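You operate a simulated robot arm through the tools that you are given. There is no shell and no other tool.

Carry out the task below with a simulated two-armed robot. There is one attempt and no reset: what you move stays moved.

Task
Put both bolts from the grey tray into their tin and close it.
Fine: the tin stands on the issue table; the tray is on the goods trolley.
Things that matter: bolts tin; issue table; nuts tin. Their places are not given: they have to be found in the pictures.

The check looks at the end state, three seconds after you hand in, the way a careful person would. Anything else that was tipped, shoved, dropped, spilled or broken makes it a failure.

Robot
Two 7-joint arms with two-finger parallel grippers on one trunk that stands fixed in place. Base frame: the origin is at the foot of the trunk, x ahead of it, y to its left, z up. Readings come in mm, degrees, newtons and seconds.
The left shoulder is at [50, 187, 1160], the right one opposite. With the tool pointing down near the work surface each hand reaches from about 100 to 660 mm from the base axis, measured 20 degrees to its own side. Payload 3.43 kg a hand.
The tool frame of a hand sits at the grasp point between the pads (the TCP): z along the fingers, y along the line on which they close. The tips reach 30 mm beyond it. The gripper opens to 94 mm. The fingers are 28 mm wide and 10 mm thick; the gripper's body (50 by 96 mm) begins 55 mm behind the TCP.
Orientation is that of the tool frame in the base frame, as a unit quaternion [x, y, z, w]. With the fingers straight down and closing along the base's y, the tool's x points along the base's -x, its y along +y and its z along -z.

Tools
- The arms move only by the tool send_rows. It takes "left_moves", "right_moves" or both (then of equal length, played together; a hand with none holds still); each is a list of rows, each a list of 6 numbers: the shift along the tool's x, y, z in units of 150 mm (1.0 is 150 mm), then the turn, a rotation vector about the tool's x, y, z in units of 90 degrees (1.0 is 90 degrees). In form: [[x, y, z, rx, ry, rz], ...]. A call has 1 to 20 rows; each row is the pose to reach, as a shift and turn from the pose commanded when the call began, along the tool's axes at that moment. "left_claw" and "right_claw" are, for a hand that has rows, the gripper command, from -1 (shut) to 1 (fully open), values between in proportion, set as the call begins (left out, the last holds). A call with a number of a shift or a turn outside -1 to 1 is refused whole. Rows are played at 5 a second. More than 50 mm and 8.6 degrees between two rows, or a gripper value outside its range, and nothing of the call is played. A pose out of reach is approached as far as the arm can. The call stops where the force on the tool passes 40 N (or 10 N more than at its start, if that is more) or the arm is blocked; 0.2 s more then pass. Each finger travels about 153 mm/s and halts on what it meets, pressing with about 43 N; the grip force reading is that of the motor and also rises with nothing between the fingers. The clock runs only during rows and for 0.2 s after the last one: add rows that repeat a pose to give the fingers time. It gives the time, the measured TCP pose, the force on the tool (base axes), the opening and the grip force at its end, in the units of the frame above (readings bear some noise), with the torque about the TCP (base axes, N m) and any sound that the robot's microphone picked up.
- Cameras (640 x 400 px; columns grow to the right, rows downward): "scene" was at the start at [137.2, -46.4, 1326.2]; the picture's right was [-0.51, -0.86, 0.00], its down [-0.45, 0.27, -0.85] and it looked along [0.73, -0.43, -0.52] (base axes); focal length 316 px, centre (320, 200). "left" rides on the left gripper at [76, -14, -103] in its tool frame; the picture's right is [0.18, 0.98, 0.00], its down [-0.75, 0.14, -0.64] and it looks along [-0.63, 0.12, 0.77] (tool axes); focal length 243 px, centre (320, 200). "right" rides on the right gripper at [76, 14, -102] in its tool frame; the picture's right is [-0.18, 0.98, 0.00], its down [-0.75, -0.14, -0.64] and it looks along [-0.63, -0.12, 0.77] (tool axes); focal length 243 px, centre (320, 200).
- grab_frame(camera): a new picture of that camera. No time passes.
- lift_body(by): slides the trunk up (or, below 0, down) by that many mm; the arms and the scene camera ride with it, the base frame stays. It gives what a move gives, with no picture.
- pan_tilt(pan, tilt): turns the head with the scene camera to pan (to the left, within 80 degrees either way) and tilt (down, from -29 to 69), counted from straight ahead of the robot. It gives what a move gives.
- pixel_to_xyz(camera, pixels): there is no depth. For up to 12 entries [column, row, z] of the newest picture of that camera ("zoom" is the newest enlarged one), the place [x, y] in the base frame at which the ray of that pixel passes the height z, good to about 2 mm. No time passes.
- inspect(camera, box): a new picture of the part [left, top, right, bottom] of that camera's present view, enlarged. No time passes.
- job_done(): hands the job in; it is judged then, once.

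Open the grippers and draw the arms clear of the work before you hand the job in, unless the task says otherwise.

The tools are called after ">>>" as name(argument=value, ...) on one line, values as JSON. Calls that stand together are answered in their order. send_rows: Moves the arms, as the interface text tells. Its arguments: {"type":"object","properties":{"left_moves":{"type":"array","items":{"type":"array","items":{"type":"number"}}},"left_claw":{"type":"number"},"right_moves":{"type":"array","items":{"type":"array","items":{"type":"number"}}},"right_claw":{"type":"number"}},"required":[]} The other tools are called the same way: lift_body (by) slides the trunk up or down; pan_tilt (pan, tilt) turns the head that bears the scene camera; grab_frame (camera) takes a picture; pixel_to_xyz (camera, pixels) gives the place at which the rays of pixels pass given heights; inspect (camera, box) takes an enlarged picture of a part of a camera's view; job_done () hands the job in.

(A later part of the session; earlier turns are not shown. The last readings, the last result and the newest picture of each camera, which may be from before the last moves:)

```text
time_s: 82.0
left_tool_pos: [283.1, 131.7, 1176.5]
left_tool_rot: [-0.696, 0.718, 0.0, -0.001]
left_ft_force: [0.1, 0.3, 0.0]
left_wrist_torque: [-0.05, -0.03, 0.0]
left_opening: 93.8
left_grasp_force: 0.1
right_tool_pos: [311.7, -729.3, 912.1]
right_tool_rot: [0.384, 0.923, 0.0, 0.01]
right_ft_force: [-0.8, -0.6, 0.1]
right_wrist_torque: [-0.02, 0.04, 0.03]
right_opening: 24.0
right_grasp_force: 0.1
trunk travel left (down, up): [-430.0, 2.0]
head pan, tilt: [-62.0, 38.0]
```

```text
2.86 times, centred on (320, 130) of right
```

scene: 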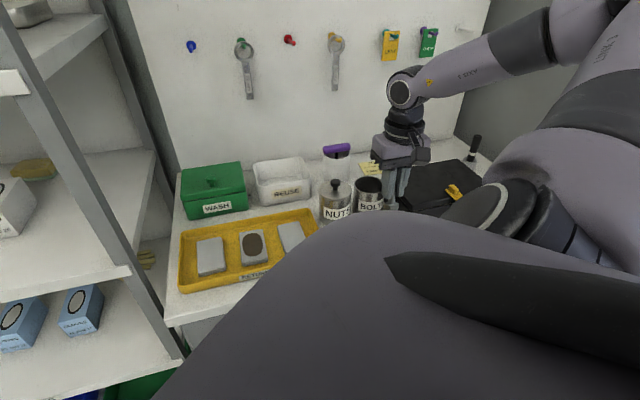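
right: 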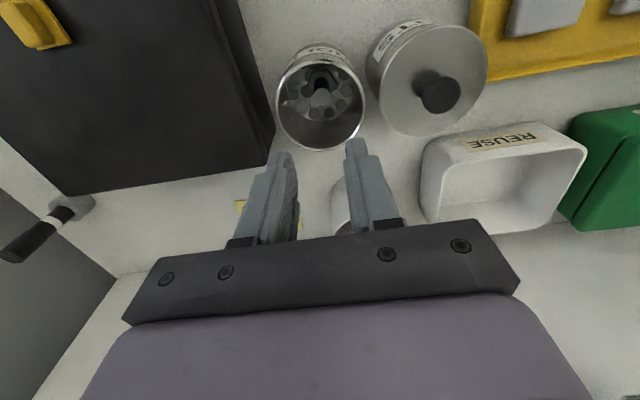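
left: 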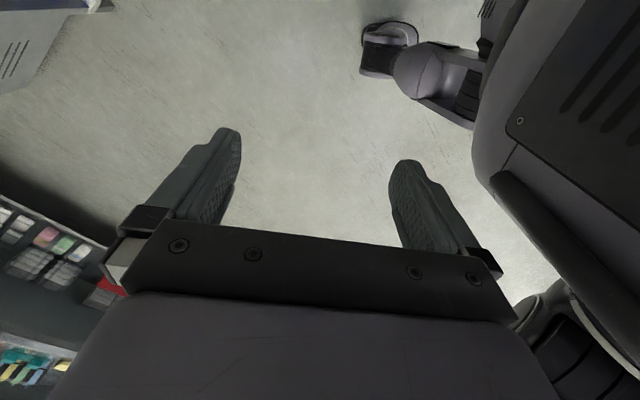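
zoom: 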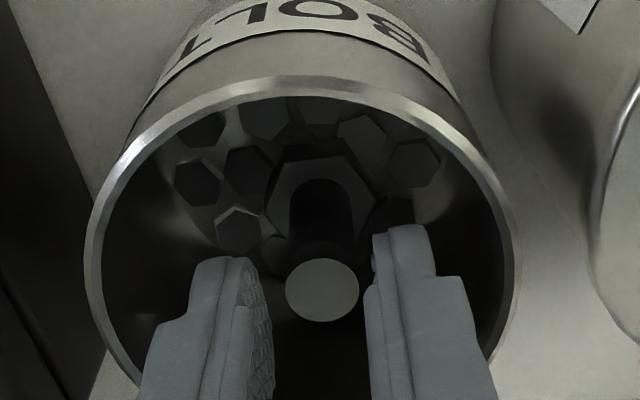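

Bolt A stands free near the far wall. Raising the hand clear.

>>> send_rows(right_moves=[[0, 0, -0.1, 0, 0, 0], [0, 0, -0.25, 0, 0, 0], [0, 0, -0.45, 0, 0, 0], [0.1, 0, -0.6, 0, 0, 0], [0.2, 0, -0.7, 0, 0, 0], [0.2, 0, -0.7, 0, 0, 0]])

>>> grab_frame(camera="right")

>>> inspect(camera="right", box=[240, 60, 400, 200])

>>> inspect(camera="scene", box=[310, 120, 430, 230])

```text
time_s: 83.4
left_tool_pos: [282.9, 131.3, 1176.7]
left_tool_rot: [-0.696, 0.718, 0.0, -0.001]
left_ft_force: [-0.1, -0.3, 0.2]
left_wrist_torque: [0.02, 0.03, 0.01]
left_opening: 93.9
left_grasp_force: 0.0
right_tool_pos: [289.9, -714.0, 1018.0]
right_tool_rot: [0.384, 0.923, 0.0, 0.009]
right_ft_force: [-0.1, 0.0, -0.3]
right_wrist_torque: [0.0, 0.04, 0.03]
right_opening: 24.0
right_grasp_force: 0.1
trunk travel left (down, up): [-430.0, 2.0]
head pan, tilt: [-62.0, 38.0]
```

```text
taken
```

right: 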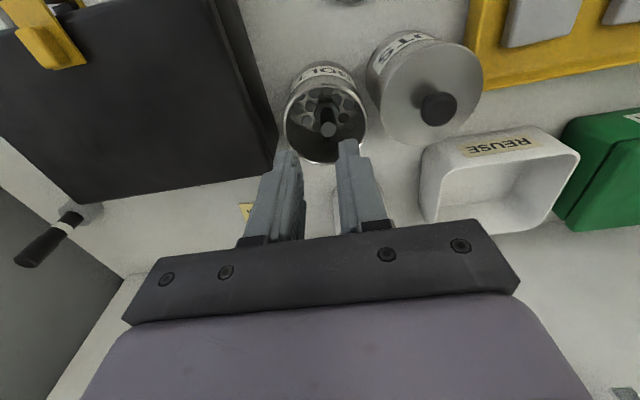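

```text
2.86 times, centred on (320, 130) of right
```

zoom: 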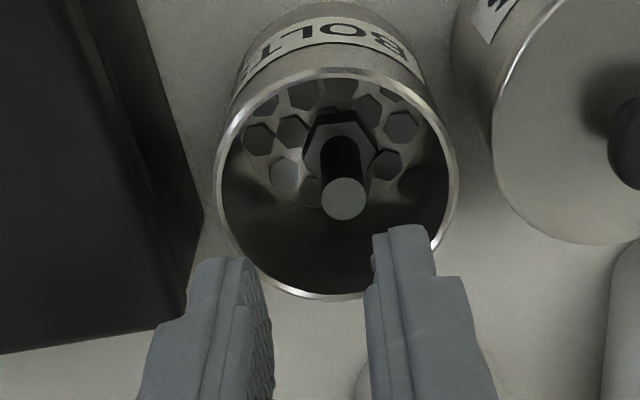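

```text
3.64 times, centred on (370, 175) of scene
```

zoom: 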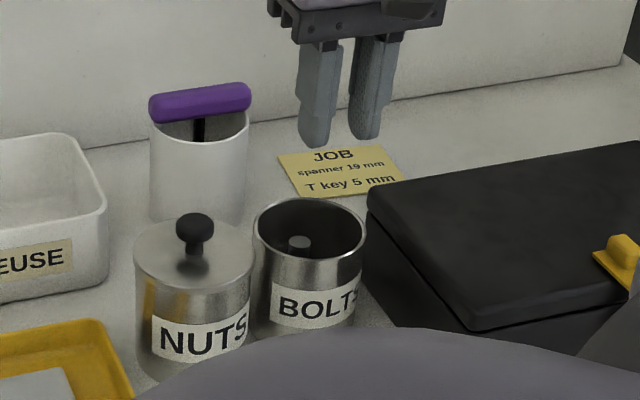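

Bolt A now stands ~9 mm beyond the tin's centre; the tin and NUTS tin are upright with a visible gap. I'll record the tin's rim centre for the second bolt.

>>> pixel_to_xyz(camera="right", pixels=[[283.3, 123, 903], [369, 123, 903], [326, 83.8, 903], [323, 164.5, 903], [328, 129.3, 890], [437, 108, 931]])

>>> inspect(camera="scene", box=[330, 160, 390, 220])

```text
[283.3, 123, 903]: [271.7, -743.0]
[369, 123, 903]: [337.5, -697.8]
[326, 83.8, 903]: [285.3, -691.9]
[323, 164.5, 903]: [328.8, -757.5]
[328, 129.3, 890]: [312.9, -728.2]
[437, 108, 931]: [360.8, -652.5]
```

```text
6.67 times, centred on (360, 190) of scene
```

zoom: 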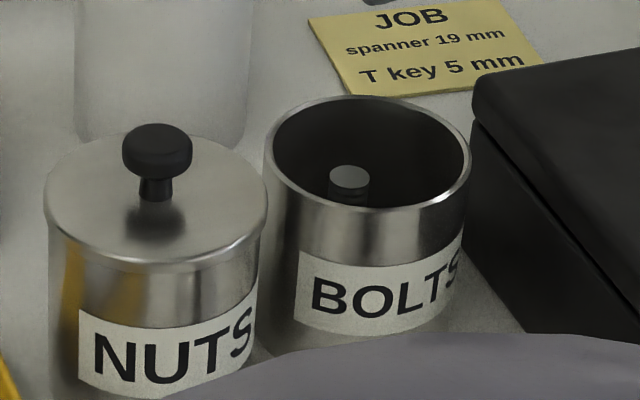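

Tin centre is now ≈(305,−723) (it shifted ~9 mm during the re-grip but stands free). Now I go for bolt B by retracing the path that worked: first back to (211,−600,1015).

>>> send_rows(right_moves=[[0.25, 0.04, 0, 0, 0, 0], [0.5, 0.08, 0, 0, 0, 0], [0.75, 0.12, 0, 0, 0, 0], [0.91, 0.163, 0, 0, 0, 0], [0.91, 0.163, 0, 0, 0, 0]], right_claw=-0.1)

>>> send_rows(right_moves=[[0.19, 0.03, 0, 0, 0, 0.083], [0.38, 0.06, 0, 0, 0, 0.166], [0.56, 0.1, 0, 0, 0, 0.25], [0.75, 0.15, 0, 0, 0, 0.333], [0.9, 0.2, 0, 0, 0, 0.417], [0.95, 0.25, 0, 0, 0, 0.5], [0.95, 0.25, 0, 0, 0, 0.5]])

>>> grab_frame(camera="scene")

```text
time_s: 84.6
left_tool_pos: [283.5, 130.6, 1177.0]
left_tool_rot: [-0.696, 0.718, 0.001, -0.001]
left_ft_force: [0.3, -0.9, 0.7]
left_wrist_torque: [0.0, 0.0, 0.01]
left_opening: 93.9
left_grasp_force: 0.0
right_tool_pos: [213.8, -598.5, 1014.6]
right_tool_rot: [0.384, 0.923, 0.0, 0.009]
right_ft_force: [0.6, -0.8, -0.6]
right_wrist_torque: [0.01, 0.02, -0.03]
right_opening: 42.1
right_grasp_force: 0.1
trunk travel left (down, up): [-430.0, 2.0]
head pan, tilt: [-62.0, 38.0]
```

```text
time_s: 86.2
left_tool_pos: [282.7, 131.2, 1177.8]
left_tool_rot: [-0.696, 0.718, 0.0, -0.001]
left_ft_force: [0.2, 0.1, 0.3]
left_wrist_torque: [-0.01, -0.01, 0.01]
left_opening: 93.8
left_grasp_force: 0.0
right_tool_pos: [138.4, -468.8, 1013.2]
right_tool_rot: [0.709, 0.705, 0.003, 0.009]
right_ft_force: [0.1, -0.1, 0.0]
right_wrist_torque: [0.01, 0.01, 0.0]
right_opening: 42.6
right_grasp_force: 0.1
trunk travel left (down, up): [-430.0, 2.0]
head pan, tilt: [-62.0, 38.0]
```

```text
taken
```

scene: 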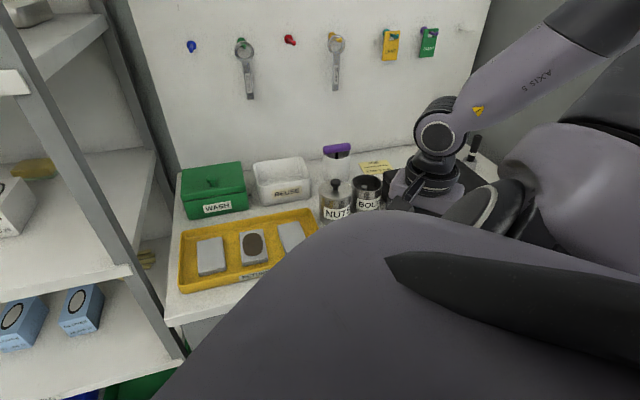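

At (138,−469,1013) with yaw straight out. I descend 150 mm while leaning the tool 17° again.

>>> send_rows(right_moves=[[0, 0.005, 0.2, 0.002, -0.04, -0.002], [0, 0.01, 0.4, 0.004, -0.08, -0.004], [0, 0.015, 0.6, 0.006, -0.12, -0.006], [0, 0.02, 0.8, 0.008, -0.16, -0.007], [0, 0.02, 1.0, 0.01, -0.182, -0.008], [0, 0.02, 1.0, 0.01, -0.182, -0.008]])

>>> pan_tilt(pan=-80, tilt=30)

>>> grab_frame(camera="scene")

>>> grab_frame(camera="right")

```text
time_s: 87.6
left_tool_pos: [283.0, 130.8, 1176.1]
left_tool_rot: [-0.696, 0.718, 0.001, -0.001]
left_ft_force: [0.2, -0.1, 0.7]
left_wrist_torque: [-0.03, 0.02, 0.01]
left_opening: 94.0
left_grasp_force: 0.1
right_tool_pos: [141.5, -470.4, 863.0]
right_tool_rot: [0.696, 0.703, -0.102, 0.104]
right_ft_force: [0.0, -0.5, 0.3]
right_wrist_torque: [-0.01, 0.03, 0.01]
right_opening: 42.2
right_grasp_force: 0.2
trunk travel left (down, up): [-430.0, 2.0]
head pan, tilt: [-62.0, 38.0]
```

```text
time_s: 88.4
left_tool_pos: [283.5, 132.1, 1177.6]
left_tool_rot: [-0.696, 0.718, 0.0, -0.001]
left_ft_force: [-0.7, -0.3, 0.1]
left_wrist_torque: [0.0, 0.01, -0.03]
left_opening: 93.8
left_grasp_force: 0.0
right_tool_pos: [143.1, -470.2, 862.9]
right_tool_rot: [0.697, 0.702, -0.103, 0.103]
right_ft_force: [-0.6, -0.1, 0.1]
right_wrist_torque: [-0.02, 0.0, 0.0]
right_opening: 42.5
right_grasp_force: 0.1
trunk travel left (down, up): [-430.0, 2.0]
head pan, tilt: [-80.0, 30.0]
```

```text
taken
```

scene: 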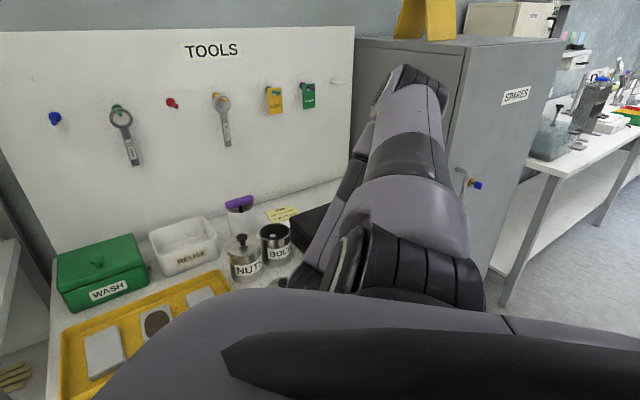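

```text
taken
```

right: 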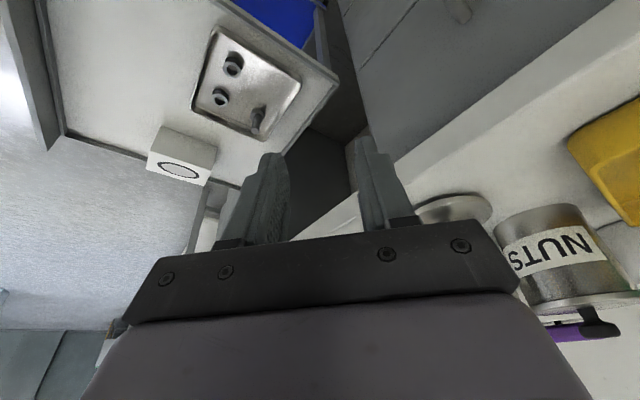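

Same good posture as before. Moving out to (44,−582,825), beside the table edge, in straight small rows.

>>> send_rows(right_moves=[[-0.13, -0.13, 0.092, 0, 0, 0], [-0.26, -0.264, 0.184, 0, 0, 0], [-0.38, -0.395, 0.276, 0, 0, 0], [-0.51, -0.527, 0.368, 0, 0, 0], [-0.639, -0.659, 0.46, 0, 0, 0], [-0.639, -0.659, 0.46, 0, 0, 0]])

>>> grab_frame(camera="scene")

```text
time_s: 89.8
left_tool_pos: [282.7, 131.0, 1177.3]
left_tool_rot: [-0.697, 0.717, 0.001, 0.0]
left_ft_force: [-0.6, 0.0, -0.7]
left_wrist_torque: [0.01, -0.05, 0.0]
left_opening: 94.1
left_grasp_force: 0.0
right_tool_pos: [43.7, -582.9, 822.9]
right_tool_rot: [0.696, 0.703, -0.103, 0.104]
right_ft_force: [0.0, -0.4, 0.0]
right_wrist_torque: [0.01, 0.03, -0.01]
right_opening: 42.3
right_grasp_force: 0.0
trunk travel left (down, up): [-430.0, 2.0]
head pan, tilt: [-80.0, 30.0]
```

```text
taken
```

scene: 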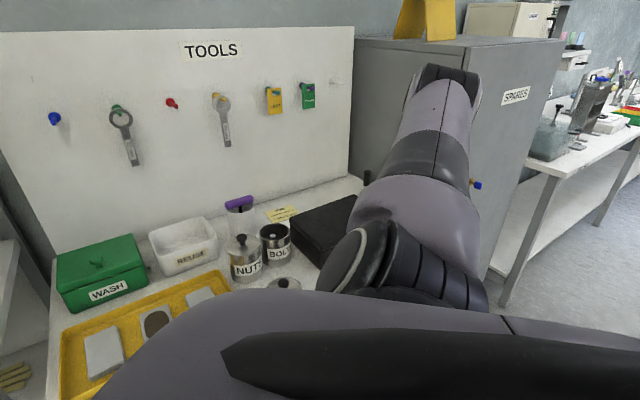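

Now lowering the trunk by 200 mm, keeping the arm posture.

>>> lift_body(by=-200)

>>> grab_frame(camera="right")

>>> inspect(camera="right", box=[130, 0, 380, 170])

```text
time_s: 92.0
left_tool_pos: [283.4, 131.1, 977.1]
left_tool_rot: [-0.696, 0.718, 0.001, -0.001]
left_ft_force: [0.1, -0.7, 0.0]
left_wrist_torque: [-0.01, -0.01, 0.02]
left_opening: 93.9
left_grasp_force: 0.0
right_tool_pos: [43.7, -583.2, 621.7]
right_tool_rot: [0.696, 0.703, -0.103, 0.104]
right_ft_force: [0.4, 0.0, -0.6]
right_wrist_torque: [0.01, 0.01, 0.01]
right_opening: 42.4
right_grasp_force: 0.1
trunk travel left (down, up): [-230.0, 202.0]
head pan, tilt: [-80.0, 30.0]
```

```text
taken
```

right: 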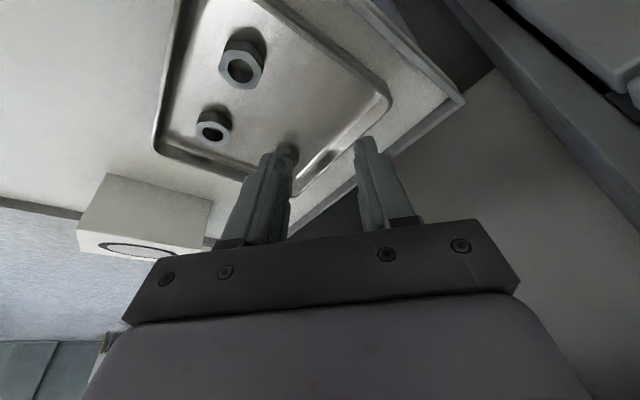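

```text
2.35 times, centred on (255, 85) of right
```

zoom: 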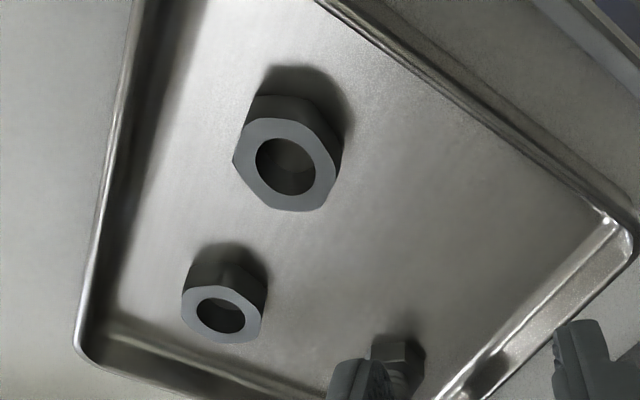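

Bolt B is hidden just behind the left finger at about (288,150). I shift to above it: TCP ≈(−1,−660,640).

>>> send_rows(right_moves=[[-0.08, 0, -0.05, 0, 0, 0], [-0.2, -0.1, -0.03, 0, 0, 0], [-0.36, -0.2, 0, 0, 0, 0], [-0.525, -0.302, 0.035, 0, 0, 0], [-0.525, -0.302, 0.035, 0, 0, 0]])

>>> grab_frame(camera="right")

>>> inspect(camera="right", box=[240, 40, 400, 170])

>>> grab_frame(camera="scene")

```text
time_s: 93.2
left_tool_pos: [281.9, 131.2, 979.0]
left_tool_rot: [-0.696, 0.718, 0.0, -0.001]
left_ft_force: [0.0, 0.5, 0.3]
left_wrist_torque: [0.0, 0.01, 0.02]
left_opening: 93.8
left_grasp_force: 0.1
right_tool_pos: [0.8, -660.3, 639.5]
right_tool_rot: [0.697, 0.702, -0.103, 0.104]
right_ft_force: [0.1, -0.8, -0.4]
right_wrist_torque: [-0.01, 0.0, 0.0]
right_opening: 42.4
right_grasp_force: 0.1
trunk travel left (down, up): [-230.0, 202.0]
head pan, tilt: [-80.0, 30.0]
```

```text
taken
```

right: 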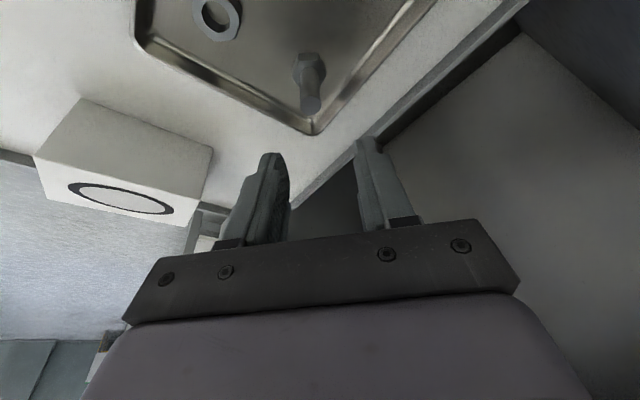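

```text
3.08 times, centred on (320, 105) of right
```

zoom: 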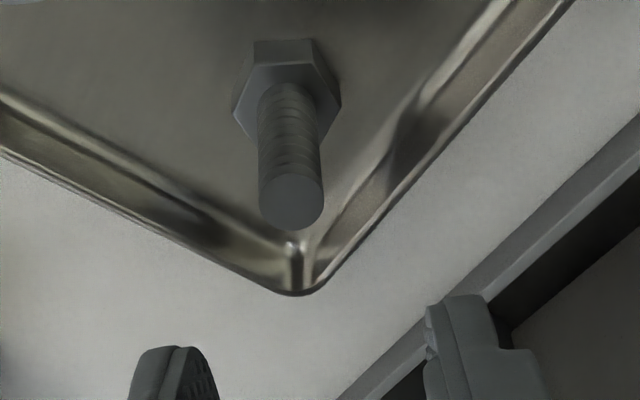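

```text
taken
```

scene: 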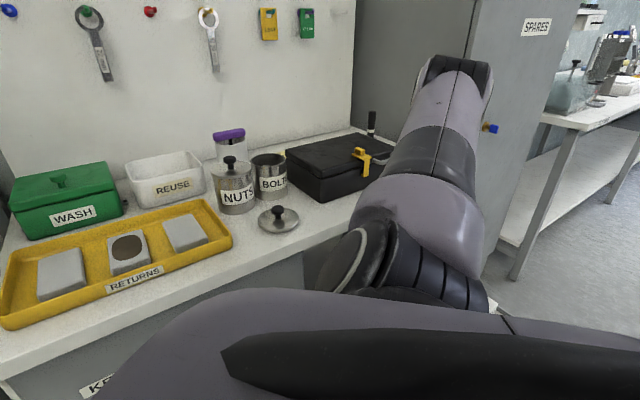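

Bolt B's tip is at right px (310.6,105.6). Casting its ray.

>>> pixel_to_xyz(camera="right", pixels=[[310.6, 105.6, 555], [310.6, 105.6, 560], [310.6, 105.6, 565], [307.8, 65, 522]])

```text
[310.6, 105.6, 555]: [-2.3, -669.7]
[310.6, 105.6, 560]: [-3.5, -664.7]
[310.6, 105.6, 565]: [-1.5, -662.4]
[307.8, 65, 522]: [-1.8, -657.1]
```

Bolt B axis ≈(−2.3,−665). I descend to TCP ≈(−2.3,−658,570), gripping a bit higher on the shaft this time.

>>> send_rows(right_moves=[[0.037, -0.021, 0.11, 0, 0, 0], [0.074, -0.021, 0.22, 0, 0, 0], [0.11, -0.021, 0.33, 0, 0, 0], [0.147, -0.021, 0.439, 0, 0, 0], [0.147, -0.021, 0.439, 0, 0, 0]])

>>> inspect(camera="right", box=[220, 60, 420, 200])

```text
time_s: 94.4
left_tool_pos: [283.4, 130.5, 977.2]
left_tool_rot: [-0.696, 0.718, 0.0, -0.001]
left_ft_force: [0.1, 0.1, 0.3]
left_wrist_torque: [0.01, 0.02, -0.01]
left_opening: 94.1
left_grasp_force: 0.1
right_tool_pos: [-2.8, -658.5, 569.9]
right_tool_rot: [0.697, 0.702, -0.102, 0.103]
right_ft_force: [0.7, -0.2, 0.4]
right_wrist_torque: [0.03, 0.0, -0.02]
right_opening: 42.4
right_grasp_force: 0.1
trunk travel left (down, up): [-230.0, 202.0]
head pan, tilt: [-80.0, 30.0]
```

```text
2.86 times, centred on (320, 130) of right
```

zoom: 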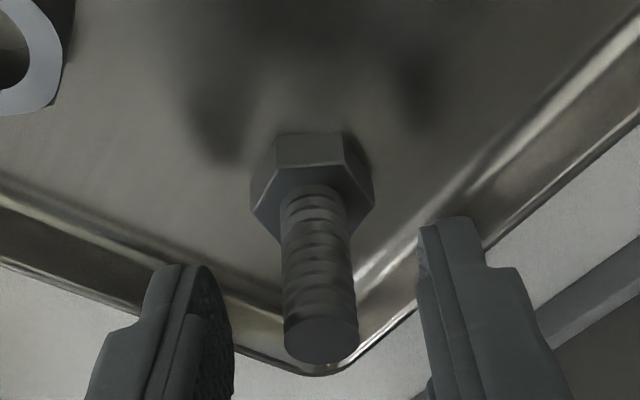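

Bolt B's shaft is centred between the fingers. Closing.

>>> send_rows(right_moves=[[0, 0, 0, 0, 0, 0], [0, 0, 0, 0, 0, 0], [0, 0, 0, 0, 0, 0]], right_claw=-1)

>>> inspect(camera="right", box=[220, 60, 420, 200])

```text
time_s: 95.2
left_tool_pos: [282.6, 131.7, 977.0]
left_tool_rot: [-0.696, 0.718, 0.002, -0.001]
left_ft_force: [0.0, 0.4, 0.0]
left_wrist_torque: [0.0, 0.01, 0.01]
left_opening: 94.4
left_grasp_force: 0.0
right_tool_pos: [-2.9, -658.9, 570.9]
right_tool_rot: [0.697, 0.703, -0.102, 0.103]
right_ft_force: [-0.8, 0.3, 0.1]
right_wrist_torque: [0.03, 0.0, -0.01]
right_opening: 14.3
right_grasp_force: 42.8
trunk travel left (down, up): [-230.0, 202.0]
head pan, tilt: [-80.0, 30.0]
```

```text
2.86 times, centred on (320, 130) of right
```

zoom: 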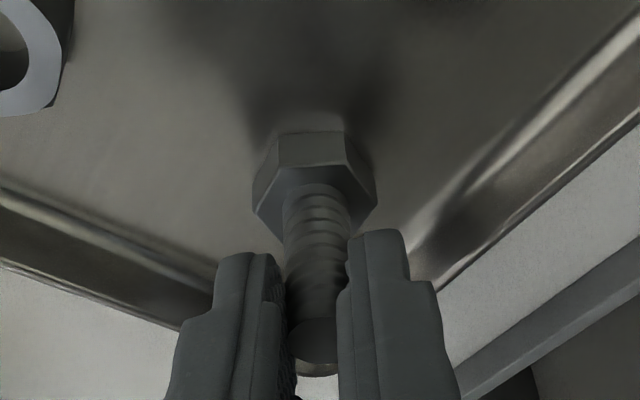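

Bolt B gripped (14.3 mm, 43 N). Lifting 60 mm straight up.

>>> send_rows(right_moves=[[-0.02, 0, -0.064, 0, 0, 0], [-0.04, 0, -0.128, 0, 0, 0], [-0.077, 0, -0.255, 0, 0, 0], [-0.116, 0, -0.383, 0, 0, 0], [-0.116, 0, -0.383, 0, 0, 0]])

>>> grab_frame(camera="right")

```text
time_s: 96.4
left_tool_pos: [282.7, 131.2, 977.5]
left_tool_rot: [-0.696, 0.718, 0.0, 0.0]
left_ft_force: [0.2, -0.2, 0.6]
left_wrist_torque: [0.03, 0.0, -0.02]
left_opening: 93.8
left_grasp_force: 0.1
right_tool_pos: [-1.9, -659.9, 630.1]
right_tool_rot: [0.696, 0.703, -0.102, 0.103]
right_ft_force: [0.9, 0.7, -1.0]
right_wrist_torque: [-0.02, -0.03, -0.01]
right_opening: 14.4
right_grasp_force: 42.9
trunk travel left (down, up): [-230.0, 202.0]
head pan, tilt: [-80.0, 30.0]
```

```text
taken
```

right: 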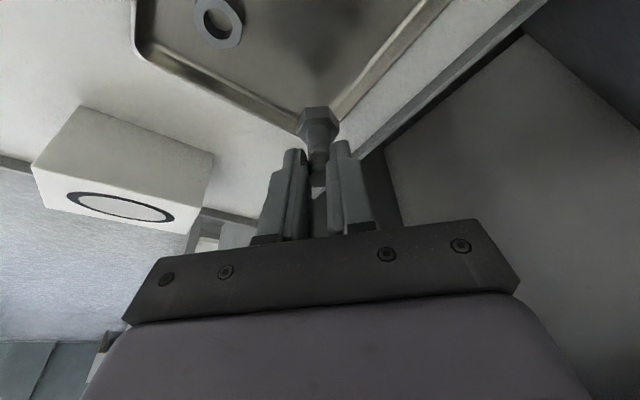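

Bolt B held. Backing away from the table to (44,−582), then raising the trunk by 200 mm.

>>> send_rows(right_moves=[[0.16, 0.1, -0.06, 0, 0, 0], [0.32, 0.2, -0.12, 0, 0, 0], [0.487, 0.309, -0.183, 0, 0, 0], [0.487, 0.309, -0.183, 0, 0, 0]])

>>> lift_body(by=200)

>>> grab_frame(camera="right")

```text
time_s: 97.4
left_tool_pos: [283.7, 131.2, 977.0]
left_tool_rot: [-0.696, 0.718, 0.001, -0.001]
left_ft_force: [-0.6, 0.3, 1.1]
left_wrist_torque: [0.01, 0.0, 0.0]
left_opening: 94.0
left_grasp_force: 0.0
right_tool_pos: [40.9, -577.6, 634.0]
right_tool_rot: [0.697, 0.702, -0.102, 0.104]
right_ft_force: [0.8, -0.8, -1.3]
right_wrist_torque: [0.01, -0.01, -0.02]
right_opening: 14.3
right_grasp_force: 42.8
trunk travel left (down, up): [-230.0, 202.0]
head pan, tilt: [-80.0, 30.0]
```

```text
time_s: 99.5
left_tool_pos: [282.5, 131.0, 1178.2]
left_tool_rot: [-0.697, 0.717, 0.0, -0.001]
left_ft_force: [-0.1, 0.0, 0.3]
left_wrist_torque: [-0.01, 0.03, 0.0]
left_opening: 94.0
left_grasp_force: 0.1
right_tool_pos: [41.6, -578.8, 834.5]
right_tool_rot: [0.696, 0.703, -0.103, 0.104]
right_ft_force: [0.5, -0.1, -1.2]
right_wrist_torque: [0.01, -0.03, -0.01]
right_opening: 14.1
right_grasp_force: 43.1
trunk travel left (down, up): [-430.0, 2.0]
head pan, tilt: [-80.0, 30.0]
```

```text
taken
```

right: 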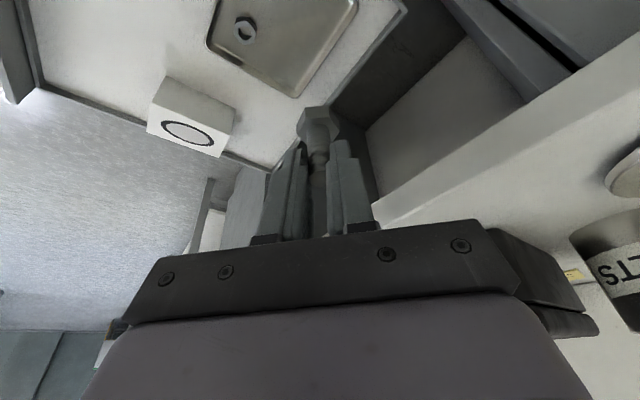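

Bolt still held. Repeating the route: forward and away from the edge to about (140,−470,860), then up with the tool back to vertical.

>>> send_rows(right_moves=[[0.13, 0.13, -0.09, 0, 0, 0], [0.26, 0.26, -0.18, 0, 0, 0], [0.38, 0.4, -0.27, 0, 0, 0], [0.51, 0.53, -0.36, 0, 0, 0], [0.63, 0.655, -0.44, 0, 0, 0], [0.63, 0.655, -0.44, 0, 0, 0]])

>>> send_rows(right_moves=[[-0.058, 0, -0.19, 0, 0, 0], [-0.116, 0, -0.38, 0, 0.05, 0], [-0.174, 0, -0.57, 0, 0.1, 0], [-0.232, 0, -0.76, 0, 0.15, 0], [-0.291, 0, -0.957, 0, 0.187, 0], [-0.291, 0, -0.957, 0, 0.187, 0]])

>>> grab_frame(camera="scene")

>>> grab_frame(camera="right")

```text
time_s: 100.9
left_tool_pos: [283.7, 131.9, 1176.7]
left_tool_rot: [-0.696, 0.718, 0.001, -0.001]
left_ft_force: [-0.3, -0.2, -0.1]
left_wrist_torque: [0.03, 0.0, 0.01]
left_opening: 94.1
left_grasp_force: 0.0
right_tool_pos: [139.0, -466.9, 870.2]
right_tool_rot: [0.696, 0.703, -0.103, 0.104]
right_ft_force: [-0.9, -0.1, -1.5]
right_wrist_torque: [0.03, 0.01, -0.03]
right_opening: 14.1
right_grasp_force: 42.8
trunk travel left (down, up): [-430.0, 2.0]
head pan, tilt: [-80.0, 30.0]
```

```text
time_s: 102.3
left_tool_pos: [282.5, 131.5, 1177.5]
left_tool_rot: [-0.696, 0.718, 0.001, 0.001]
left_ft_force: [-0.2, 0.2, -0.6]
left_wrist_torque: [-0.03, 0.0, 0.05]
left_opening: 94.2
left_grasp_force: 0.0
right_tool_pos: [138.7, -467.7, 1022.5]
right_tool_rot: [0.704, 0.71, 0.001, -0.001]
right_ft_force: [0.8, -0.5, -0.8]
right_wrist_torque: [0.03, -0.05, -0.02]
right_opening: 14.3
right_grasp_force: 43.0
trunk travel left (down, up): [-430.0, 2.0]
head pan, tilt: [-80.0, 30.0]
```

```text
taken
```

scene: 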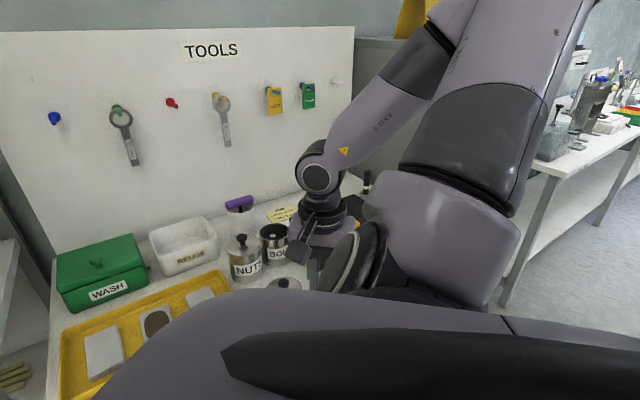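

```text
taken
```

right: 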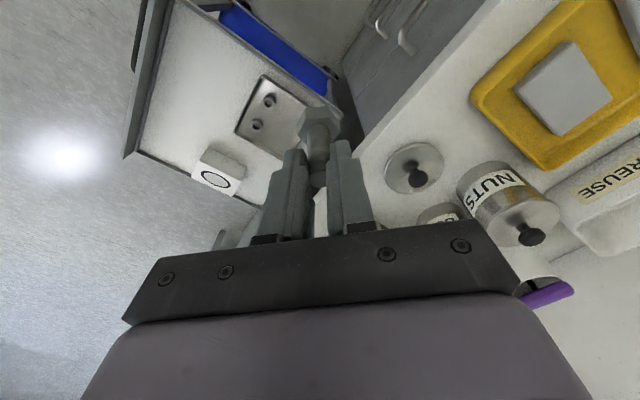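

Now turning back to 45° yaw and moving half way to the tin.

>>> send_rows(right_moves=[[-0.146, 0.08, 0, 0, 0, -0.083], [-0.293, 0.16, 0, 0, 0, -0.166], [-0.44, 0.24, 0, 0, 0, -0.25], [-0.587, 0.32, 0, 0, 0, -0.333], [-0.733, 0.4, 0, 0, 0, -0.417], [-0.88, 0.48, 0, 0, 0, -0.5], [-0.88, 0.48, 0, 0, 0, -0.5]])

>>> pan_tilt(pan=-62, tilt=38)

>>> grab_frame(camera="scene")

```text
time_s: 103.9
left_tool_pos: [284.2, 131.5, 1176.7]
left_tool_rot: [-0.696, 0.718, 0.001, 0.0]
left_ft_force: [1.2, 0.3, -0.3]
left_wrist_torque: [-0.02, -0.01, 0.02]
left_opening: 94.1
left_grasp_force: 0.0
right_tool_pos: [211.5, -600.0, 1021.8]
right_tool_rot: [0.378, 0.926, 0.001, 0.0]
right_ft_force: [-0.1, 0.5, -0.7]
right_wrist_torque: [-0.01, 0.0, -0.01]
right_opening: 14.2
right_grasp_force: 43.2
trunk travel left (down, up): [-430.0, 2.0]
head pan, tilt: [-80.0, 30.0]
```

```text
time_s: 104.7
left_tool_pos: [283.5, 132.1, 1178.0]
left_tool_rot: [-0.696, 0.718, 0.001, -0.001]
left_ft_force: [-0.7, -0.1, 0.0]
left_wrist_torque: [0.02, -0.01, 0.01]
left_opening: 93.9
left_grasp_force: 0.1
right_tool_pos: [212.0, -601.5, 1021.5]
right_tool_rot: [0.378, 0.926, 0.001, 0.001]
right_ft_force: [-0.3, 0.2, -0.1]
right_wrist_torque: [0.0, 0.01, -0.04]
right_opening: 14.4
right_grasp_force: 42.8
trunk travel left (down, up): [-430.0, 2.0]
head pan, tilt: [-62.0, 38.0]
```

```text
taken
```

scene: 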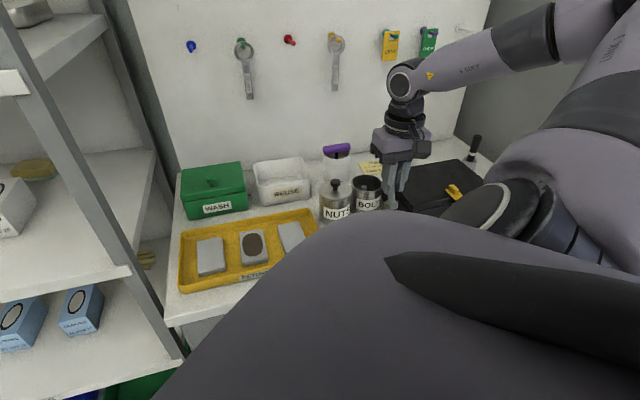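

I move above the tin with an aim point 9 mm to the robot side of the tin centre, so bolt B goes beside bolt A.

>>> send_rows(right_moves=[[-0.2, -0.03, 0, 0, 0, 0], [-0.4, -0.06, 0, 0, 0, 0], [-0.6, -0.09, 0, 0, 0, 0], [-0.8, -0.12, 0, 0, 0, 0], [-0.954, -0.147, 0, 0, 0, 0], [-0.954, -0.147, 0, 0, 0, 0]])

>>> inspect(camera="right", box=[240, 50, 400, 190])

>>> inspect(camera="scene", box=[310, 100, 430, 230])

```text
time_s: 106.1
left_tool_pos: [283.0, 132.3, 1178.1]
left_tool_rot: [-0.696, 0.718, 0.0, -0.001]
left_ft_force: [0.7, 0.9, -0.2]
left_wrist_torque: [-0.01, -0.02, 0.0]
left_opening: 93.9
left_grasp_force: 0.1
right_tool_pos: [297.1, -716.7, 1020.1]
right_tool_rot: [0.378, 0.926, 0.001, 0.0]
right_ft_force: [-0.1, 0.7, -1.4]
right_wrist_torque: [-0.02, -0.03, 0.0]
right_opening: 14.4
right_grasp_force: 43.0
trunk travel left (down, up): [-430.0, 2.0]
head pan, tilt: [-62.0, 38.0]
```

```text
2.86 times, centred on (320, 120) of right
```

zoom: 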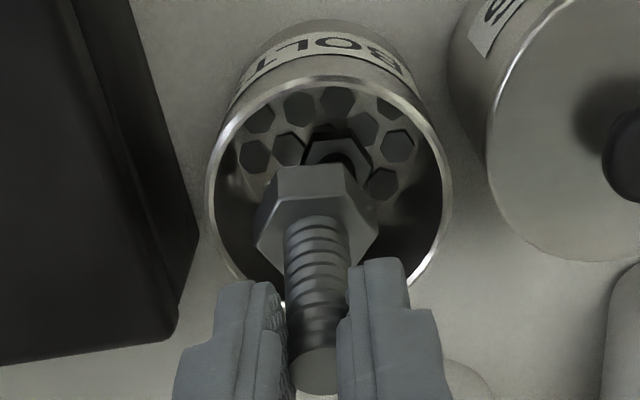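

```text
3.08 times, centred on (370, 165) of scene
```

zoom: 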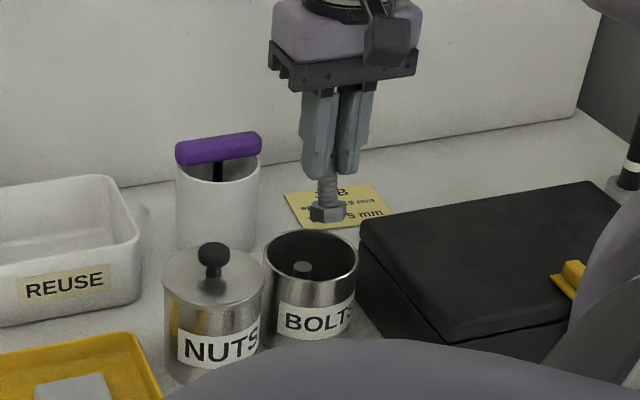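

From the rim's pixel position (centre px (322.8,115.8)) the tin centre lies 6 mm beyond and 1.5 mm beside the TCP; I add 3 mm toward the robot and descend to TCP z≈928.

>>> send_rows(right_moves=[[0.02, 0.008, 0, 0, 0, 0], [0.02, 0.008, 0.15, 0, 0, 0], [0.02, 0.008, 0.3, 0, 0, 0], [0.02, 0.008, 0.42, 0, 0, 0], [0.02, 0.008, 0.52, 0, 0, 0], [0.02, 0.008, 0.61, 0, 0, 0], [0.02, 0.008, 0.61, 0, 0, 0]])

>>> inspect(camera="right", box=[240, 80, 400, 220])

>>> inspect(camera="scene", box=[310, 120, 430, 230])

```text
time_s: 107.7
left_tool_pos: [284.0, 131.3, 1177.5]
left_tool_rot: [-0.696, 0.718, 0.001, 0.0]
left_ft_force: [0.8, -0.7, 0.0]
left_wrist_torque: [0.02, 0.02, 0.07]
left_opening: 94.2
left_grasp_force: 0.0
right_tool_pos: [296.7, -713.0, 926.6]
right_tool_rot: [0.379, 0.925, 0.001, 0.001]
right_ft_force: [0.5, -1.9, -1.3]
right_wrist_torque: [-0.07, -0.07, 0.0]
right_opening: 14.5
right_grasp_force: 42.9
trunk travel left (down, up): [-430.0, 2.0]
head pan, tilt: [-62.0, 38.0]
```

```text
2.86 times, centred on (320, 150) of right
```

zoom: 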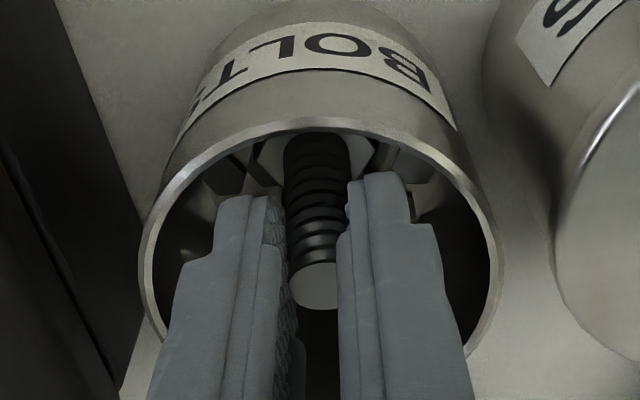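

```text
3.64 times, centred on (370, 175) of scene
```

zoom: 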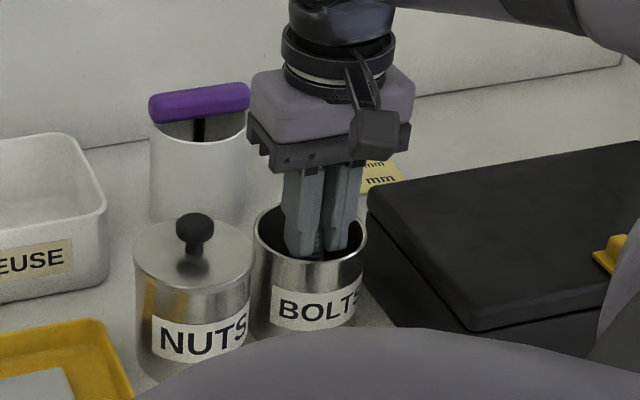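

The bolt is inside; a faint side force hints its head is close to the near wall, so I shift 3 mm back (tool −x) and go on down in small rows to z≈910.

>>> send_rows(right_moves=[[-0.01, 0, 0, 0, 0, 0], [-0.02, 0, 0, 0, 0, 0], [-0.02, 0, 0.02, 0, 0, 0], [-0.02, 0, 0.04, 0, 0, 0], [-0.02, 0, 0.06, 0, 0, 0], [-0.02, 0, 0.08, 0, 0, 0], [-0.02, 0, 0.1, 0, 0, 0], [-0.02, 0, 0.11, 0, 0, 0]])

>>> inspect(camera="right", box=[240, 80, 400, 220])

```text
time_s: 109.5
left_tool_pos: [283.9, 131.8, 1176.7]
left_tool_rot: [-0.696, 0.718, 0.001, -0.001]
left_ft_force: [-0.8, 0.7, 0.0]
left_wrist_torque: [0.03, -0.04, -0.03]
left_opening: 94.0
left_grasp_force: 0.0
right_tool_pos: [297.8, -714.2, 912.8]
right_tool_rot: [0.379, 0.926, 0.0, 0.0]
right_ft_force: [-1.6, 0.4, -0.3]
right_wrist_torque: [-0.01, -0.02, -0.02]
right_opening: 14.2
right_grasp_force: 43.1
trunk travel left (down, up): [-430.0, 2.0]
head pan, tilt: [-62.0, 38.0]
```

```text
2.86 times, centred on (320, 150) of right
```

zoom: 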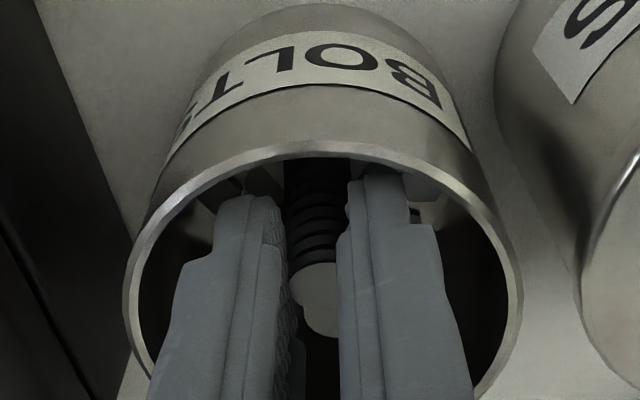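

Bolt A's tip shows just behind bolt B's; no contact force. Lowering 5 mm more in 1 mm rows.

>>> send_rows(right_moves=[[0, 0, 0.007, 0, 0, 0], [0, 0, 0.014, 0, 0, 0], [0, 0, 0.021, 0, 0, 0], [0, 0, 0.028, 0, 0, 0], [0, 0, 0.034, 0, 0, 0]])

```text
time_s: 110.7
left_tool_pos: [283.1, 133.0, 1177.1]
left_tool_rot: [-0.695, 0.719, 0.001, 0.0]
left_ft_force: [0.2, 0.3, -0.9]
left_wrist_torque: [0.01, 0.01, 0.02]
left_opening: 93.8
left_grasp_force: 0.0
right_tool_pos: [298.8, -715.9, 906.0]
right_tool_rot: [0.378, 0.926, 0.002, 0.001]
right_ft_force: [0.4, 0.1, -0.3]
right_wrist_torque: [0.01, -0.01, 0.0]
right_opening: 14.1
right_grasp_force: 43.2
trunk travel left (down, up): [-430.0, 2.0]
head pan, tilt: [-62.0, 38.0]
```

Close to the bottom, no contact yet. Two more mm, then release by opening to ~26 mm.

>>> send_rows(right_moves=[[0, 0, 0.007, 0, 0, 0], [0, 0, 0.013, 0, 0, 0], [0, 0, 0.013, 0, 0, 0]])

>>> send_rows(right_moves=[[0, 0, 0, 0, 0, 0], [0, 0, 0, 0, 0, 0], [0, 0, 0, 0, 0, 0]], right_claw=-0.45)

>>> inspect(camera="right", box=[240, 80, 400, 220])

```text
time_s: 111.5
left_tool_pos: [282.8, 131.6, 1177.8]
left_tool_rot: [-0.695, 0.719, 0.0, 0.0]
left_ft_force: [0.3, 0.6, -0.2]
left_wrist_torque: [0.0, 0.0, 0.01]
left_opening: 93.9
left_grasp_force: 0.0
right_tool_pos: [299.3, -713.5, 905.1]
right_tool_rot: [0.378, 0.926, 0.001, 0.001]
right_ft_force: [-0.2, -0.4, -0.7]
right_wrist_torque: [-0.01, 0.0, 0.02]
right_opening: 14.3
right_grasp_force: 43.1
trunk travel left (down, up): [-430.0, 2.0]
head pan, tilt: [-62.0, 38.0]
```

```text
time_s: 112.3
left_tool_pos: [283.1, 131.3, 1176.4]
left_tool_rot: [-0.696, 0.718, 0.0, -0.001]
left_ft_force: [-0.2, -0.3, 0.9]
left_wrist_torque: [-0.03, 0.0, 0.01]
left_opening: 94.3
left_grasp_force: 0.1
right_tool_pos: [298.2, -714.9, 905.0]
right_tool_rot: [0.379, 0.925, 0.002, 0.001]
right_ft_force: [0.6, -1.2, 0.7]
right_wrist_torque: [0.03, -0.03, -0.03]
right_opening: 24.9
right_grasp_force: 0.1
trunk travel left (down, up): [-430.0, 2.0]
head pan, tilt: [-62.0, 38.0]
```

```text
2.86 times, centred on (320, 150) of right
```

zoom: 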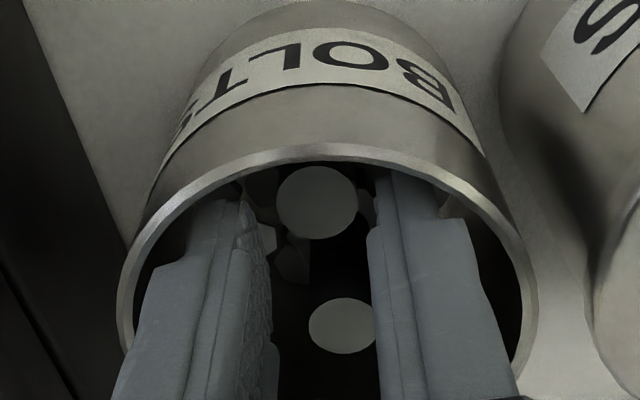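

Both bolts stand side by side in the tin (tips at zoom (317,203) and (345,325)). Raising the hand straight up.

>>> send_rows(right_moves=[[0, 0, -0.07, 0, 0, 0], [0, 0, -0.15, 0, 0, 0], [0, 0, -0.3, 0, 0, 0], [0, 0, -0.5, 0, 0, 0], [0, 0, -0.7, 0, 0, 0], [0, 0, -0.75, 0, 0, 0], [0, 0, -0.75, 0, 0, 0]])

>>> grab_frame(camera="right")

>>> inspect(camera="right", box=[240, 50, 400, 190])

>>> inspect(camera="scene", box=[330, 160, 390, 220])

```text
time_s: 113.9
left_tool_pos: [283.1, 132.0, 1178.0]
left_tool_rot: [-0.696, 0.718, 0.001, -0.001]
left_ft_force: [0.0, 0.2, 0.7]
left_wrist_torque: [-0.01, 0.02, 0.01]
left_opening: 93.8
left_grasp_force: 0.1
right_tool_pos: [298.1, -714.2, 1017.6]
right_tool_rot: [0.379, 0.925, 0.001, 0.001]
right_ft_force: [0.0, -0.4, 0.7]
right_wrist_torque: [0.0, -0.02, 0.0]
right_opening: 25.6
right_grasp_force: 0.0
trunk travel left (down, up): [-430.0, 2.0]
head pan, tilt: [-62.0, 38.0]
```

```text
taken
```

right: 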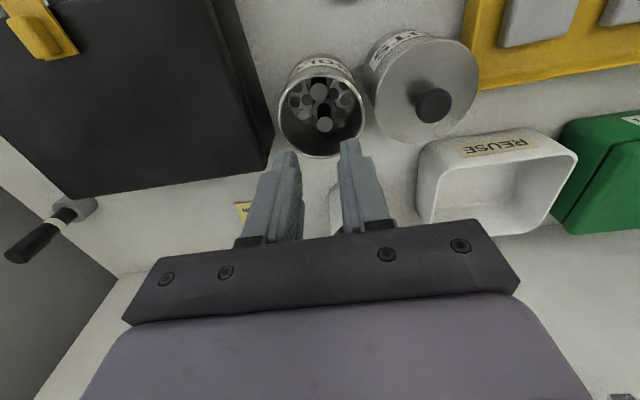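

```text
2.86 times, centred on (320, 120) of right
```

zoom: 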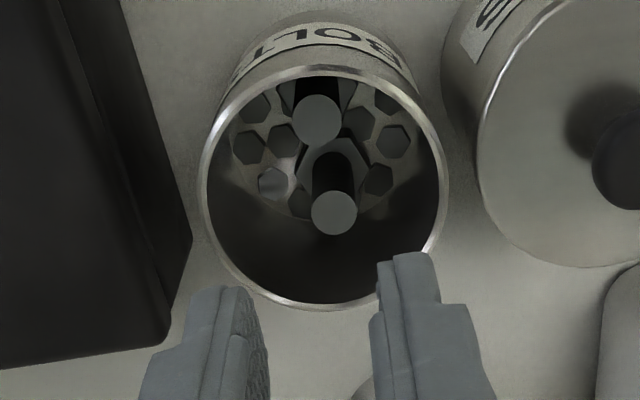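

```text
6.67 times, centred on (360, 190) of scene
```

zoom: 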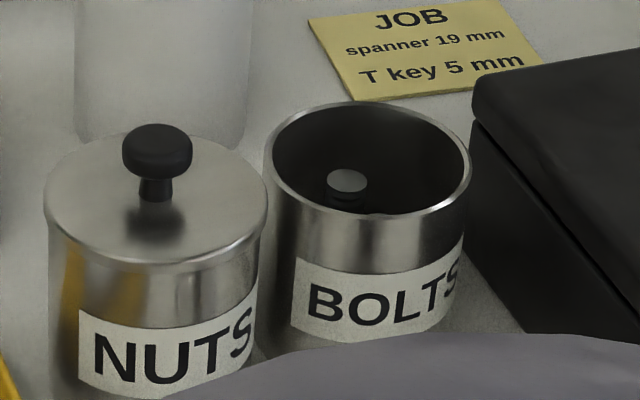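

Both bolts stand inside the tin, below its rim. Before fetching the lid I zoom tighter to fix the tin's centre.

>>> inspect(camera="right", box=[260, 50, 385, 170])

```text
3.33 times, centred on (322, 110) of right
```

zoom: 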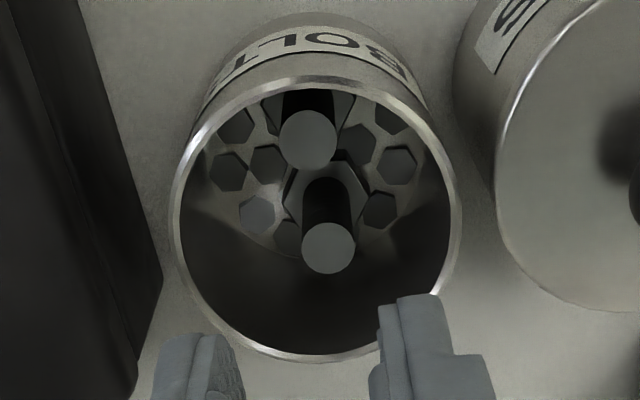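

Rim outline: left (168,205), right (462,212), top (318,76), bottom (310,362).

>>> pixel_to_xyz(camera="zoom", pixels=[[168, 205, 904], [462, 212, 904], [318, 76, 904], [310, 362, 904], [307, 140, 890], [328, 247, 890]])

>>> pixel_to_xyz(camera="right", pixels=[[433, 106, 931]])

```text
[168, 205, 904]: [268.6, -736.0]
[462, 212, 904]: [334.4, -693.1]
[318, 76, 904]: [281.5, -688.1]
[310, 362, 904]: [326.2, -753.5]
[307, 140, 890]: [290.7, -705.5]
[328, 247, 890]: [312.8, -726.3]
```

```text
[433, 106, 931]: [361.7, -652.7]
```

Best estimate: tin centre ≈(304.7,−720.5). Now moving above the lid's knob (248,−601.4) with the gripper opened to 54 mm.

>>> send_rows(right_moves=[[0.2, 0.08, 0, 0, 0, 0], [0.4, 0.16, 0, 0, 0, 0], [0.6, 0.24, 0, 0, 0, 0], [0.77, 0.301, 0, 0, 0, 0], [0.77, 0.301, 0, 0, 0, 0]], right_claw=0.15)

>>> grab_frame(camera="right")

>>> inspect(camera="right", box=[250, 20, 390, 150])

```text
time_s: 115.1
left_tool_pos: [283.7, 130.6, 1177.1]
left_tool_rot: [-0.696, 0.718, 0.001, -0.001]
left_ft_force: [-0.7, 0.6, -0.7]
left_wrist_torque: [0.03, 0.01, -0.05]
left_opening: 93.8
left_grasp_force: 0.0
right_tool_pos: [249.3, -602.2, 1017.7]
right_tool_rot: [0.378, 0.926, 0.001, 0.001]
right_ft_force: [0.1, -0.1, 0.4]
right_wrist_torque: [0.03, 0.01, -0.03]
right_opening: 54.1
right_grasp_force: 0.0
trunk travel left (down, up): [-430.0, 2.0]
head pan, tilt: [-62.0, 38.0]
```

```text
taken
```

right: 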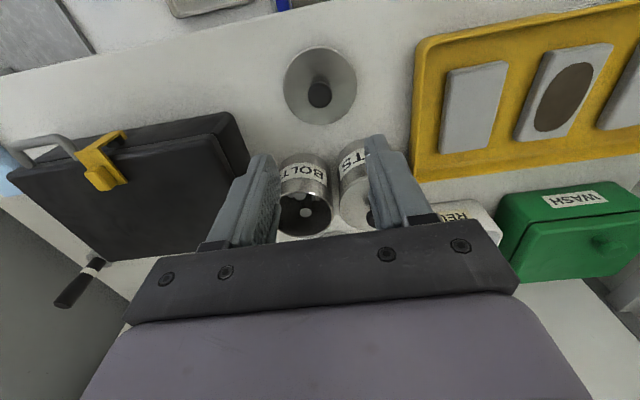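

```text
3.08 times, centred on (320, 85) of right
```

zoom: 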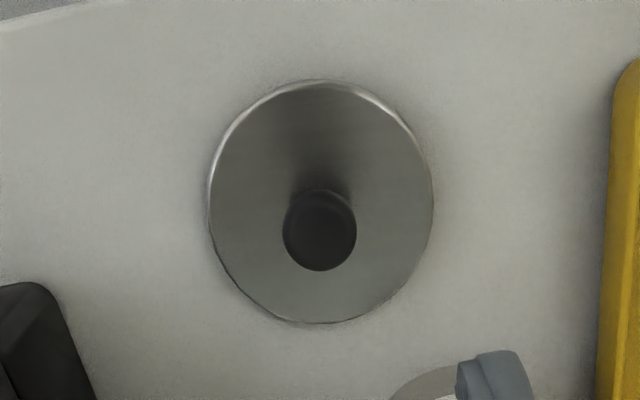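

Lid is undisturbed with its knob at px (320,94.7), i.e. straight under the TCP. Descending to z≈905.

>>> send_rows(right_moves=[[0, 0.003, 0.2, 0, 0, 0], [0, 0.003, 0.4, 0, 0, 0], [0, 0.003, 0.6, 0, 0, 0], [0, 0.003, 0.75, 0, 0, 0], [0, 0.003, 0.75, 0, 0, 0]])

>>> inspect(camera="right", box=[220, 50, 420, 200])

```text
time_s: 116.3
left_tool_pos: [283.4, 132.0, 1177.5]
left_tool_rot: [-0.696, 0.718, 0.0, -0.001]
left_ft_force: [-0.1, 0.8, 0.7]
left_wrist_torque: [-0.03, 0.0, 0.0]
left_opening: 94.1
left_grasp_force: 0.0
right_tool_pos: [250.2, -600.9, 902.6]
right_tool_rot: [0.378, 0.926, 0.001, 0.001]
right_ft_force: [-0.4, 0.7, -0.3]
right_wrist_torque: [-0.01, 0.0, 0.03]
right_opening: 54.2
right_grasp_force: 0.2
trunk travel left (down, up): [-430.0, 2.0]
head pan, tilt: [-62.0, 38.0]
```

```text
2.67 times, centred on (320, 125) of right
```

zoom: 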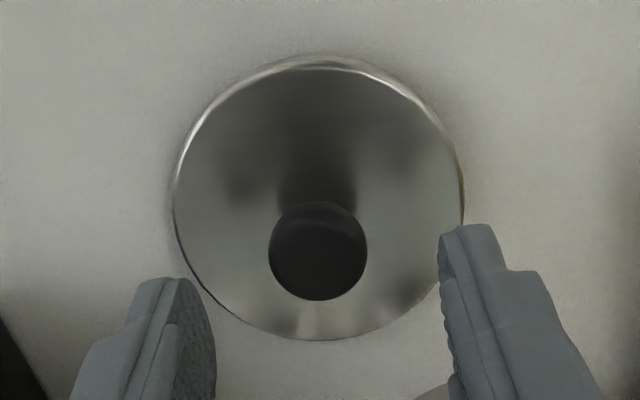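

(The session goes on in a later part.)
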